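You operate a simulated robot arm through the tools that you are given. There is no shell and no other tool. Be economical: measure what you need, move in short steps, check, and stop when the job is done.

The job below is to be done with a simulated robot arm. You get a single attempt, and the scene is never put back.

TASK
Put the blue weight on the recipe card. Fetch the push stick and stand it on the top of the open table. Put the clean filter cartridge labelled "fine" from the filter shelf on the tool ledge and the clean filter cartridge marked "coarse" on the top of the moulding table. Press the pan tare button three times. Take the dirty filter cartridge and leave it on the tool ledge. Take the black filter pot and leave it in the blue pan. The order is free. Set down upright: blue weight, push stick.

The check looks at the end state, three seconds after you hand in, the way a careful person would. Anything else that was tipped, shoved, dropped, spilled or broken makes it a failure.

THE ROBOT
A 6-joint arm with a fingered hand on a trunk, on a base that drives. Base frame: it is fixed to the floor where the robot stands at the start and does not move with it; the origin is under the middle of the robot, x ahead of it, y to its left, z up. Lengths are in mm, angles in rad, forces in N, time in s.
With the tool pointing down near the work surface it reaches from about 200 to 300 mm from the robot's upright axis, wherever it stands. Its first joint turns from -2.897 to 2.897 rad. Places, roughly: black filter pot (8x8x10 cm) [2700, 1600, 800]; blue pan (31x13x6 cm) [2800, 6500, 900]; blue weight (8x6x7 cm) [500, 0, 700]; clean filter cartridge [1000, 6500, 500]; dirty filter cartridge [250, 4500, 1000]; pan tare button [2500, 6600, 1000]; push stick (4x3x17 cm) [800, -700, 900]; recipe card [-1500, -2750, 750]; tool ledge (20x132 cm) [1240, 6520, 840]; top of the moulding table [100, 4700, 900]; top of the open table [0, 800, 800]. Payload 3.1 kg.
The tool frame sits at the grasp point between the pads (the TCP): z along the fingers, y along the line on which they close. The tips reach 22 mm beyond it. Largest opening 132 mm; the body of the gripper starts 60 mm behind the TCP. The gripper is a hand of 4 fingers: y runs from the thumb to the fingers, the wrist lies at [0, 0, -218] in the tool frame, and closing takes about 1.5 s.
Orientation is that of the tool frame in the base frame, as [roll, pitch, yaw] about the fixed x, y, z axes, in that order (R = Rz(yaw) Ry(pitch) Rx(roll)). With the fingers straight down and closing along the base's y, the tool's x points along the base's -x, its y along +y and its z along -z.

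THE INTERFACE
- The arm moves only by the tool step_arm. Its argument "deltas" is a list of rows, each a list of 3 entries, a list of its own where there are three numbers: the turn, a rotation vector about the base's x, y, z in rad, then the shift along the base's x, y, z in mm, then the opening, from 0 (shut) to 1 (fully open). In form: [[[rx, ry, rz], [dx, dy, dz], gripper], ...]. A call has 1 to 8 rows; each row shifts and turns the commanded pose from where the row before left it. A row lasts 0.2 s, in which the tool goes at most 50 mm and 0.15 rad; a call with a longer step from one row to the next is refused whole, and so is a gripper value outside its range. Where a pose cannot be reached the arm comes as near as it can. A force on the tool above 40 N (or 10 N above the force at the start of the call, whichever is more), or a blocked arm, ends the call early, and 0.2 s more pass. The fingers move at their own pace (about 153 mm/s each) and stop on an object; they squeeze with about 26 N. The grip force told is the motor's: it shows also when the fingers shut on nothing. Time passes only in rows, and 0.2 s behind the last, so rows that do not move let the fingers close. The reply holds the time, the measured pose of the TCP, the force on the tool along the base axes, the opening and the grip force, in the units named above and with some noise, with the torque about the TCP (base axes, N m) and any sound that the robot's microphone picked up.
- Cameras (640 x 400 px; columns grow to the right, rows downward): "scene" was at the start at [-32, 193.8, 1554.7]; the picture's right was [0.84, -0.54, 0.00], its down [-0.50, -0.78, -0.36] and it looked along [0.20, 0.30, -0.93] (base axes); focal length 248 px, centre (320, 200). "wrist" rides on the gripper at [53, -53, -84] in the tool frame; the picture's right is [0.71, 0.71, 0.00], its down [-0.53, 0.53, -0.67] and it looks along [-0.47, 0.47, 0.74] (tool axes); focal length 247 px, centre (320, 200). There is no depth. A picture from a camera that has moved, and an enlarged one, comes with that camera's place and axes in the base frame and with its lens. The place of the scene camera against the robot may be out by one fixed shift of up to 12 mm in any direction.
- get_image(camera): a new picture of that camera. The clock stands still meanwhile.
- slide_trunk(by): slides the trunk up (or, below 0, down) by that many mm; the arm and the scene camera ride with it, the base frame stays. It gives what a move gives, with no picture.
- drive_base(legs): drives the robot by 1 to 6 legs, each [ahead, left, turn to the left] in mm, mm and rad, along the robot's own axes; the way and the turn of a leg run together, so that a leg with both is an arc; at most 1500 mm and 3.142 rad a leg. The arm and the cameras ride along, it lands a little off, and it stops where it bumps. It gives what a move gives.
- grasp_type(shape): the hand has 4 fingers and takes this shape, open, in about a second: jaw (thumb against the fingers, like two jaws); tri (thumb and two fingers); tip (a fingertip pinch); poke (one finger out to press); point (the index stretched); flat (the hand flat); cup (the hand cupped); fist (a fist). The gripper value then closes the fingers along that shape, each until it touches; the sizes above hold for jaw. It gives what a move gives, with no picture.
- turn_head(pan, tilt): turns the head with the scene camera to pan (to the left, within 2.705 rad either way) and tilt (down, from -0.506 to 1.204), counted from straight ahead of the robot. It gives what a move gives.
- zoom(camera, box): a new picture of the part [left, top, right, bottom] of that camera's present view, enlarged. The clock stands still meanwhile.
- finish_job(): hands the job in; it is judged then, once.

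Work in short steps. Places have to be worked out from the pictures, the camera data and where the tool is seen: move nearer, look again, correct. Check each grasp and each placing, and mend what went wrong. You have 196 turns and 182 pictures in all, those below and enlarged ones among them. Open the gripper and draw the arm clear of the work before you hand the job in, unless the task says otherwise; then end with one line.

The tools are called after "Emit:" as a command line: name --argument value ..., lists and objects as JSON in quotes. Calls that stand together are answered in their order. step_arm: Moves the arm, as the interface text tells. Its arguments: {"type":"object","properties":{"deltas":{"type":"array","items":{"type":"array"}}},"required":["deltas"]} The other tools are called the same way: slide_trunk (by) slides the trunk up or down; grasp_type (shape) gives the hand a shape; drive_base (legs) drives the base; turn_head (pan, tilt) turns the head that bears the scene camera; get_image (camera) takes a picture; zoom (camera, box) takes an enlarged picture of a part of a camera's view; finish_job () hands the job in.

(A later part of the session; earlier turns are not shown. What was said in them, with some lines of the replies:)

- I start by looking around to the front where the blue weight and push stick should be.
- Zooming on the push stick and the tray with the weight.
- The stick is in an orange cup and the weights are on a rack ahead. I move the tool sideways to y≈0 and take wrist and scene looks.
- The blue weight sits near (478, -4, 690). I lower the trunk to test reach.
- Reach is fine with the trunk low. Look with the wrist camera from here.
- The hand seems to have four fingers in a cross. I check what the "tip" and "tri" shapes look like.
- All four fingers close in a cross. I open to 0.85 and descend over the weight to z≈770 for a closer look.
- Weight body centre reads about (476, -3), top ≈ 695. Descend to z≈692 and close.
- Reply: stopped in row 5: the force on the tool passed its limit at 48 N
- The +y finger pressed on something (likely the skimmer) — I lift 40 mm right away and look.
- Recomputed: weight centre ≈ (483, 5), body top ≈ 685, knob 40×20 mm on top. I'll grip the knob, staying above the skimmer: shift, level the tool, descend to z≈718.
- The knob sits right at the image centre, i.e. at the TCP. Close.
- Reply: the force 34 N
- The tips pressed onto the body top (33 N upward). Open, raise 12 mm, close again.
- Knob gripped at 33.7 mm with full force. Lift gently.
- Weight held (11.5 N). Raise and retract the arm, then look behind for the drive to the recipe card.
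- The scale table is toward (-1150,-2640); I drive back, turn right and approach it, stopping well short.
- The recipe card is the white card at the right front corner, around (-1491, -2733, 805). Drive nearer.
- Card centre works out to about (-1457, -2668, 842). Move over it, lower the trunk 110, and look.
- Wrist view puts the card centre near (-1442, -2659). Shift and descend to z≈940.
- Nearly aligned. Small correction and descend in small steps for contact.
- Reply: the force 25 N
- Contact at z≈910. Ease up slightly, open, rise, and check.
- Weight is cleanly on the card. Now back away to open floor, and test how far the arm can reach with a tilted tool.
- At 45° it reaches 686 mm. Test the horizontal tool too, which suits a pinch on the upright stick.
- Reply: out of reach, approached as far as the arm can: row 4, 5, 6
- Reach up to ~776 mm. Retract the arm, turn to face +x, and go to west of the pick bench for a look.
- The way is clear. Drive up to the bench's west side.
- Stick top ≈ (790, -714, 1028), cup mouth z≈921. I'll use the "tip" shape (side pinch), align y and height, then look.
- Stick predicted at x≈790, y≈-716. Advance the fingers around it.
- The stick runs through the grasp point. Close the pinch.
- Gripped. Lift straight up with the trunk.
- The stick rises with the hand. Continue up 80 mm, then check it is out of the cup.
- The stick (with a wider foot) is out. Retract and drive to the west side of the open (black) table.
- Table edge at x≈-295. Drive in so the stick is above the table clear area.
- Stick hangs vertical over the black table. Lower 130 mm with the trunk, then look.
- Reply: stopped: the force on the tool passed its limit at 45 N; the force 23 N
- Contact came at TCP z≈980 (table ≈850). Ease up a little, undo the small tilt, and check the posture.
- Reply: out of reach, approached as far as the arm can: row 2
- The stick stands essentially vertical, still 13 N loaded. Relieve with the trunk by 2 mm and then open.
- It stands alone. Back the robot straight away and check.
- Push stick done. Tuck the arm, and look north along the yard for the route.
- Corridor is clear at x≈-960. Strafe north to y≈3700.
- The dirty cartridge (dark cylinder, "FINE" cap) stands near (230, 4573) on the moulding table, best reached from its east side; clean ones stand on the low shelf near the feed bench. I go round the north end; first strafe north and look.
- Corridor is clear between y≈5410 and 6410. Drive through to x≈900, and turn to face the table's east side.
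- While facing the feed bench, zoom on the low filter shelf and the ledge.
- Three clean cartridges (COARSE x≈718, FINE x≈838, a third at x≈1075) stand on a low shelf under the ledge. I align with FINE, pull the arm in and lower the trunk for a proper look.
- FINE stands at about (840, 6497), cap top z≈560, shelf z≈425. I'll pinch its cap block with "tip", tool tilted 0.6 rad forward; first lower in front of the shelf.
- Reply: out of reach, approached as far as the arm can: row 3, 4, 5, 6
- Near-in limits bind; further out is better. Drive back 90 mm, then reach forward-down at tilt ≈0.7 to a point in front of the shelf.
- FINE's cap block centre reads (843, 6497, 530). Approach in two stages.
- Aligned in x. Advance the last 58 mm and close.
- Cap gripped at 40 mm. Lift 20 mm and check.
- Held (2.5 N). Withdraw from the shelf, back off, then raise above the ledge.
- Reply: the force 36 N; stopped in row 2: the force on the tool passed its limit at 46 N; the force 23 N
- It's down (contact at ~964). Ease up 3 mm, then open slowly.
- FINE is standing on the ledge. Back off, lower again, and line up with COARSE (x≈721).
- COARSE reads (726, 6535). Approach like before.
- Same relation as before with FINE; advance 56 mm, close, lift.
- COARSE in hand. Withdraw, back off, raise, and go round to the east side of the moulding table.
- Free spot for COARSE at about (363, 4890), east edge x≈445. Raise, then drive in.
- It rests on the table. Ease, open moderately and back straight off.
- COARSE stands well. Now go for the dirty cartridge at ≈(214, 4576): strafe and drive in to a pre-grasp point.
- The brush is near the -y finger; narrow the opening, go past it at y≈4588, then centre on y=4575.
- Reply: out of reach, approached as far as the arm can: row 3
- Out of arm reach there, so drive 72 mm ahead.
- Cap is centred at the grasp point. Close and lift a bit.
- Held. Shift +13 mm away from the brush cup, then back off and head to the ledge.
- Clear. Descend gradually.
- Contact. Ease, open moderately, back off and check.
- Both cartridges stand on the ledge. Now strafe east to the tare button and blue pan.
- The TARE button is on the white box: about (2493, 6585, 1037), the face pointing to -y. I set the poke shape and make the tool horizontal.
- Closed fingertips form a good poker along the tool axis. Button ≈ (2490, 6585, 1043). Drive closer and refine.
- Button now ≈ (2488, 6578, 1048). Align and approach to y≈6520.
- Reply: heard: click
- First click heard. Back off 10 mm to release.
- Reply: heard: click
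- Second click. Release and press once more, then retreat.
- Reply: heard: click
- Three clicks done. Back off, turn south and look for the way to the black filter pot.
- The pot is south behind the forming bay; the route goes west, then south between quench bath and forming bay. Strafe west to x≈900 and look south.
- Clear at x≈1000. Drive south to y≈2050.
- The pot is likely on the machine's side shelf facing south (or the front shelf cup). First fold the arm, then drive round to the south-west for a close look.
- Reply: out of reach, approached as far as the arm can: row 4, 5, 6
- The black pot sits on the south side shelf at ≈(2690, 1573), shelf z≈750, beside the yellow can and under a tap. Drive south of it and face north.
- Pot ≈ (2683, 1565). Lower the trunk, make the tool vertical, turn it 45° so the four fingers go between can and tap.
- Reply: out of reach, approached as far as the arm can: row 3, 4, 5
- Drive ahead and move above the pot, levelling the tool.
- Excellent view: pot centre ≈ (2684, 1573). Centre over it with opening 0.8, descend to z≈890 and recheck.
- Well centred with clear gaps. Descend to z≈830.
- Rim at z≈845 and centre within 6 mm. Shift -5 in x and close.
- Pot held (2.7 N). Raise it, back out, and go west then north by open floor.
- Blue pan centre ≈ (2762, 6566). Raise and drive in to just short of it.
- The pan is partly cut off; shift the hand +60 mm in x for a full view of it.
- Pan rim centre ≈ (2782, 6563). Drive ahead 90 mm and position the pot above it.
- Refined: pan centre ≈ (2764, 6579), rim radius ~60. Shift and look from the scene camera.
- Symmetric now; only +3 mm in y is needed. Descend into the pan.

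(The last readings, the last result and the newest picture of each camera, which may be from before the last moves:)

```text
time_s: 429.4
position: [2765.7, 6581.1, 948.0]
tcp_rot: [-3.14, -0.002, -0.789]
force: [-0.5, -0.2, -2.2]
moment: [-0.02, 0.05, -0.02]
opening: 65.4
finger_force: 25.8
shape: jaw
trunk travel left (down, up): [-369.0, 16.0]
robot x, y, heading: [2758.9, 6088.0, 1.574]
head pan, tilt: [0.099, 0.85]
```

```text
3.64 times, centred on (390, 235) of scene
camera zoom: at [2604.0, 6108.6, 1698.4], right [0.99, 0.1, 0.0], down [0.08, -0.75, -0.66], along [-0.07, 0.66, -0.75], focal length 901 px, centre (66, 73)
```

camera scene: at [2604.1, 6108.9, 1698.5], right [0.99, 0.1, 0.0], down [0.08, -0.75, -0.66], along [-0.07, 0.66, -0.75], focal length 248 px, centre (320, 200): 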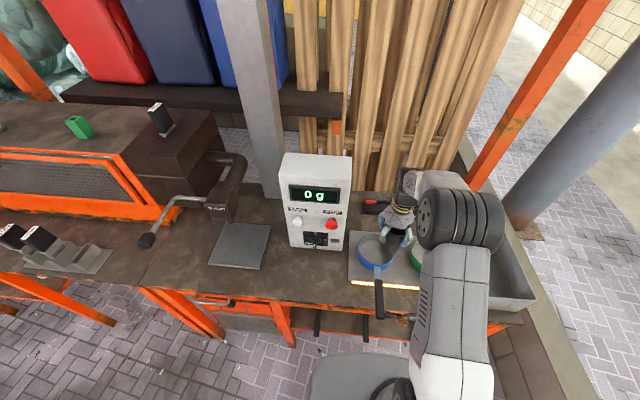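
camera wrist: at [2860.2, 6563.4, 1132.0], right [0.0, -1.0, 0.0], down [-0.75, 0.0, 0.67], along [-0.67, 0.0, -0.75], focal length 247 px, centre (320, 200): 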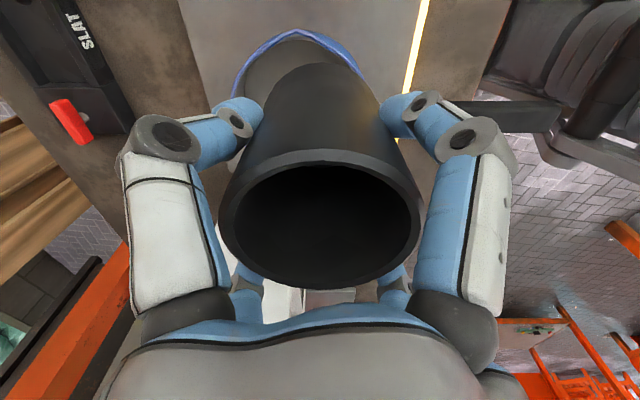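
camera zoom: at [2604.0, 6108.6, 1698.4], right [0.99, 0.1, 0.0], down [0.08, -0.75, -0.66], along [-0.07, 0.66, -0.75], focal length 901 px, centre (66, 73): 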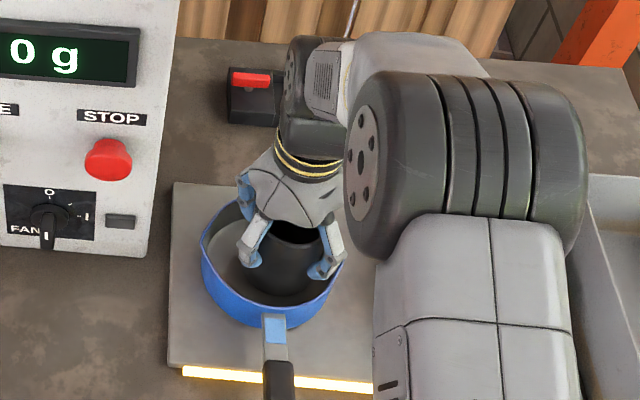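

Emit:
step_arm --deltas '[[[0, 0, 0], [0, 0, -3], 0], [[0, 0, 0], [0, 0, 0], 0]]'

Emit:
step_arm --deltas '[[[0, 0, 0], [0, 0, -3], 0], [[0, 0, 0], [0, 0, 0], 0]]'

```text
time_s: 429.9
position: [2764.9, 6581.7, 946.7]
tcp_rot: [-3.14, -0.003, -0.788]
force: [-0.5, -0.3, -2.3]
moment: [0.04, 0.0, 0.01]
opening: 65.2
finger_force: 26.5
shape: jaw
trunk travel left (down, up): [-369.0, 16.0]
robot x, y, heading: [2764.8, 6089.2, 1.572]
head pan, tilt: [0.099, 0.85]
```

```text
time_s: 430.6
position: [2765.5, 6581.6, 942.1]
tcp_rot: [-3.139, -0.002, -0.789]
force: [-0.5, 0.5, -3.3]
moment: [-0.01, 0.01, 0.0]
opening: 65.4
finger_force: 26.2
shape: jaw
trunk travel left (down, up): [-369.0, 16.0]
robot x, y, heading: [2758.9, 6092.2, 1.57]
head pan, tilt: [0.099, 0.85]
```

Emit:
step_arm --deltas '[[[0, 0, 0], [0, 0, -3], 0], [[0, 0, 0], [0, 0, 0], 0]]'

Emit:
step_arm --deltas '[[[0, 0, 0], [0, 0, -2.5], 0], [[0, 0, 0], [0, 0, 0], 0]]'

Emit:
zoom --camera "wrist" --box '[130, 0, 510, 200]'

```text
time_s: 431.1
position: [2763.8, 6581.5, 939.2]
tcp_rot: [-3.14, -0.003, -0.791]
force: [-1.2, 0.4, -2.2]
moment: [-0.01, 0.0, 0.02]
opening: 65.4
finger_force: 25.9
shape: jaw
trunk travel left (down, up): [-369.0, 16.0]
robot x, y, heading: [2763.4, 6092.1, 1.577]
head pan, tilt: [0.099, 0.85]
```

```text
time_s: 431.8
position: [2764.7, 6580.9, 936.9]
tcp_rot: [-3.139, -0.003, -0.789]
force: [0.6, 0.1, -1.9]
moment: [0.01, 0.05, 0.01]
opening: 65.6
finger_force: 26.1
shape: jaw
trunk travel left (down, up): [-369.0, 16.0]
robot x, y, heading: [2763.1, 6092.0, 1.574]
head pan, tilt: [0.099, 0.85]
```

```text
1.68 times, centred on (320, 100) of wrist
camera zoom: at [2839.4, 6580.6, 1020.6], right [0.0, -1.0, 0.0], down [-0.74, 0.0, 0.67], along [-0.67, 0.0, -0.74], focal length 416 px, centre (320, 368)
```

zoom: 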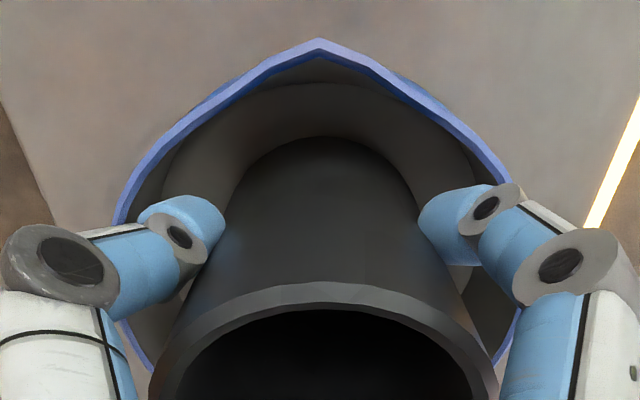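

Fingers have room inside the rim. Continue down for contact.

Emit:
step_arm --deltas '[[[0, 0, 0], [0, 0, -3], 0], [[0, 0, 0], [0, 0, 0], 0]]'

Emit:
step_arm --deltas '[[[0, 0, 0], [0, 0, -3], 0], [[0, 0, 0], [0, 0, 0], 0]]'

```text
time_s: 432.4
position: [2765.5, 6582.2, 933.9]
tcp_rot: [-3.138, 0.0, -0.789]
force: [-0.5, -1.2, 6.0]
moment: [-0.02, -0.09, -0.04]
opening: 65.3
finger_force: 26.0
shape: jaw
trunk travel left (down, up): [-369.0, 16.0]
robot x, y, heading: [2759.6, 6089.1, 1.574]
head pan, tilt: [0.099, 0.85]
```

```text
time_s: 432.9
position: [2764.5, 6582.1, 933.1]
tcp_rot: [-3.134, 0.003, -0.79]
force: [-3.1, 1.5, 25.7]
moment: [0.02, -0.09, 0.01]
opening: 65.3
finger_force: 26.3
shape: jaw
trunk travel left (down, up): [-369.0, 16.0]
robot x, y, heading: [2759.5, 6090.2, 1.574]
head pan, tilt: [0.099, 0.85]
```

Pot is on the pan floor. Ease, open a few mm, and lift out gently.

Emit:
step_arm --deltas '[[[0, 0, 0], [0, 0, 2.5], 0], [[0, 0, 0], [0, 0, 0], 0.54], [[0, 0, 0], [0, 0, 0], 0.56], [[0, 0, 0], [0, 0, 0], 0.56]]'

Emit:
step_arm --deltas '[[[0, 0, 0], [0, 0, 10], 0.57], [[0, 0, 0], [0, 0, 12], 0.6], [[0, 0, 0], [0, 0, 15], 0.65], [[0, 0, 0], [0, 0, 25], 0.65], [[0, 0, 0], [0, 0, 30], 0.65], [[0, 0, 0], [0, 0, 0], 0.65]]'

Emit:
get_image --camera "wrist"

Emit:
zoom --camera "scene" --box '[320, 160, 460, 300]'

```text
time_s: 433.9
position: [2766.4, 6581.5, 931.8]
tcp_rot: [-3.141, -0.001, -0.788]
force: [0.0, -1.0, -1.0]
moment: [0.0, 0.03, 0.02]
opening: 71.3
finger_force: 0.1
shape: jaw
trunk travel left (down, up): [-369.0, 16.0]
robot x, y, heading: [2761.8, 6094.9, 1.567]
head pan, tilt: [0.099, 0.85]
```

```text
time_s: 435.4
position: [2766.3, 6580.5, 1025.2]
tcp_rot: [-3.141, -0.002, -0.789]
force: [0.4, -0.1, -0.6]
moment: [0.01, 0.01, -0.01]
opening: 81.4
finger_force: 0.0
shape: jaw
trunk travel left (down, up): [-369.0, 16.0]
robot x, y, heading: [2759.3, 6090.9, 1.574]
head pan, tilt: [0.099, 0.85]
```

```text
14 pictures are left
camera wrist: at [2840.8, 6579.8, 1109.3], right [0.0, -1.0, 0.0], down [-0.74, 0.0, 0.67], along [-0.67, 0.0, -0.74], focal length 247 px, centre (320, 200)
```

wrist: 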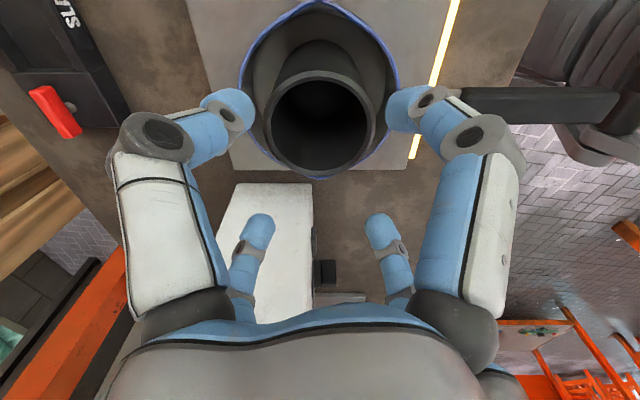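

```text
2.86 times, centred on (390, 230) of scene
camera zoom: at [2604.0, 6108.8, 1698.4], right [0.99, 0.1, 0.0], down [0.08, -0.75, -0.66], along [-0.07, 0.66, -0.75], focal length 708 px, centre (120, 114)
```

zoom: 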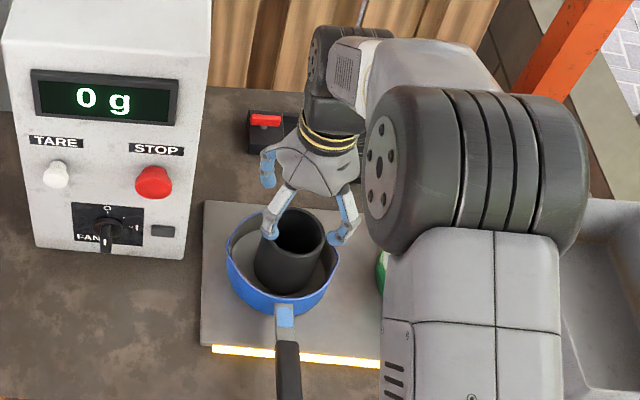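

The pot stands in the blue pan. Raise slightly, back away, and take a last check of the area.

Emit:
step_arm --deltas '[[[0, 0, 0], [0, 0, 20], 0.8], [[0, 0, 0], [0, 0, 0], 1]]'

Emit:
drive_base --legs '[[-480, 0, 0], [0, 500, 0]]'

Emit:
turn_head --pan 0.5 --tilt 0.5

Emit:
get_image --camera "scene"

Emit:
turn_head --pan -0.6 --tilt 0.6

Emit:
get_image --camera "scene"

Emit:
turn_head --pan 2.1 --tilt 0.5

Emit:
get_image --camera "scene"

```text
time_s: 435.9
position: [2765.2, 6581.1, 1045.7]
tcp_rot: [-3.14, -0.002, -0.788]
force: [0.1, -0.3, 0.6]
moment: [0.01, 0.02, 0.0]
opening: 125.7
finger_force: 0.0
shape: jaw
trunk travel left (down, up): [-369.0, 16.0]
robot x, y, heading: [2760.7, 6088.9, 1.575]
head pan, tilt: [0.099, 0.85]
```

```text
time_s: 441.3
position: [2281.7, 6107.2, 1045.2]
tcp_rot: [-3.139, -0.002, -0.805]
force: [0.3, 0.4, -0.6]
moment: [0.0, -0.02, 0.01]
opening: 126.2
finger_force: 0.0
shape: jaw
trunk travel left (down, up): [-369.0, 16.0]
robot x, y, heading: [2270.6, 5620.9, 1.556]
head pan, tilt: [0.099, 0.85]
```

```text
time_s: 442.2
position: [2281.3, 6106.7, 1046.3]
tcp_rot: [-3.14, -0.001, -0.805]
force: [1.1, 0.4, -1.0]
moment: [-0.01, -0.03, 0.0]
opening: 125.7
finger_force: 0.0
shape: jaw
trunk travel left (down, up): [-369.0, 16.0]
robot x, y, heading: [2269.1, 5620.5, 1.558]
head pan, tilt: [0.499, 0.499]
```

```text
12 pictures are left
camera scene: at [2078.5, 5640.2, 1728.4], right [0.88, 0.47, 0.0], down [0.22, -0.42, -0.88], along [-0.41, 0.78, -0.48], focal length 248 px, centre (320, 200)
```

scene: 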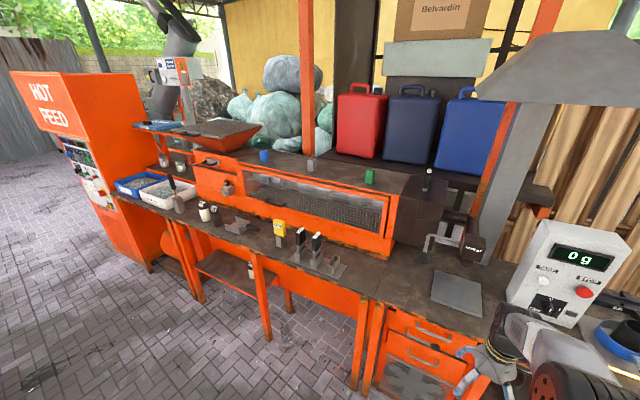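

```text
time_s: 443.5
position: [2283.3, 6106.7, 1045.8]
tcp_rot: [-3.139, -0.002, -0.804]
force: [-0.1, -0.5, 0.0]
moment: [-0.02, 0.01, -0.02]
opening: 126.1
finger_force: 0.0
shape: jaw
trunk travel left (down, up): [-369.0, 16.0]
robot x, y, heading: [2272.6, 5619.1, 1.554]
head pan, tilt: [-0.6, 0.6]
```

```text
11 pictures are left
camera scene: at [2171.5, 5632.0, 1719.3], right [0.82, -0.58, 0.0], down [-0.33, -0.46, -0.83], along [0.47, 0.67, -0.56], focal length 248 px, centre (320, 200)
```

scene: 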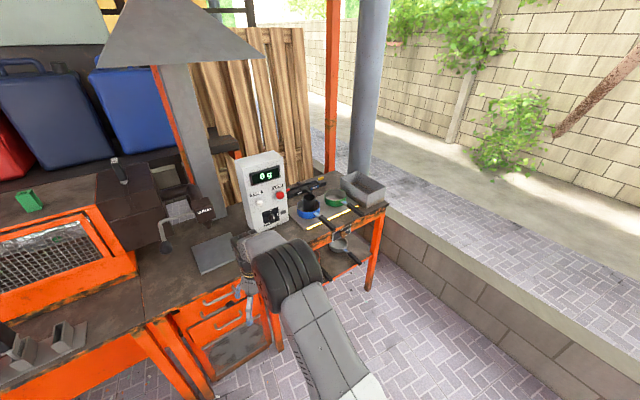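

```text
time_s: 445.9
position: [2281.5, 6106.6, 1046.4]
tcp_rot: [-3.14, -0.002, -0.805]
force: [0.6, -0.4, 0.6]
moment: [-0.02, -0.05, 0.01]
opening: 126.0
finger_force: 0.0
shape: jaw
trunk travel left (down, up): [-369.0, 16.0]
robot x, y, heading: [2270.8, 5616.8, 1.559]
head pan, tilt: [2.1, 0.499]
```

```text
10 pictures are left
camera scene: at [2041.4, 5514.9, 1728.4], right [-0.49, 0.87, 0.0], down [0.42, 0.24, -0.88], along [-0.76, -0.43, -0.48], focal length 248 px, centre (320, 200)
```

scene: 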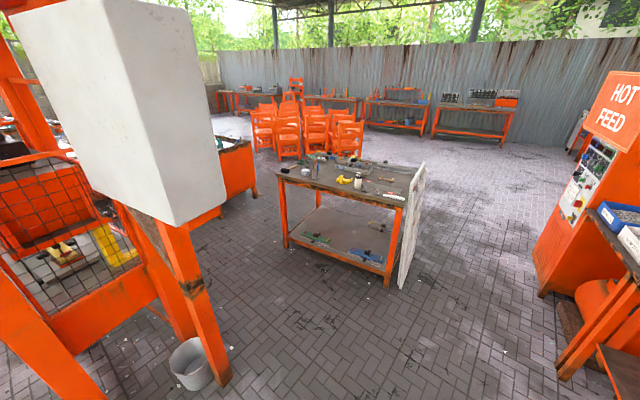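

Both cartridges stand on the ledge, the coarse one on the moulding table, and the pot in the blue pan. The hand is open and clear of the work, so I hand in.

Emit:
finish_job

```text
The job is handed in.
```

I completed and handed in all seven jobs: blue weight on the recipe card, push stick standing on the open table, fine and dirty cartridges on the tool ledge, coarse cartridge on the moulding table, tare button pressed three times (three clicks heard), and black pot in the blue pan. One finger pressed briefly on the skimmer in the weight rack early on, but it looked unmoved afterwards.
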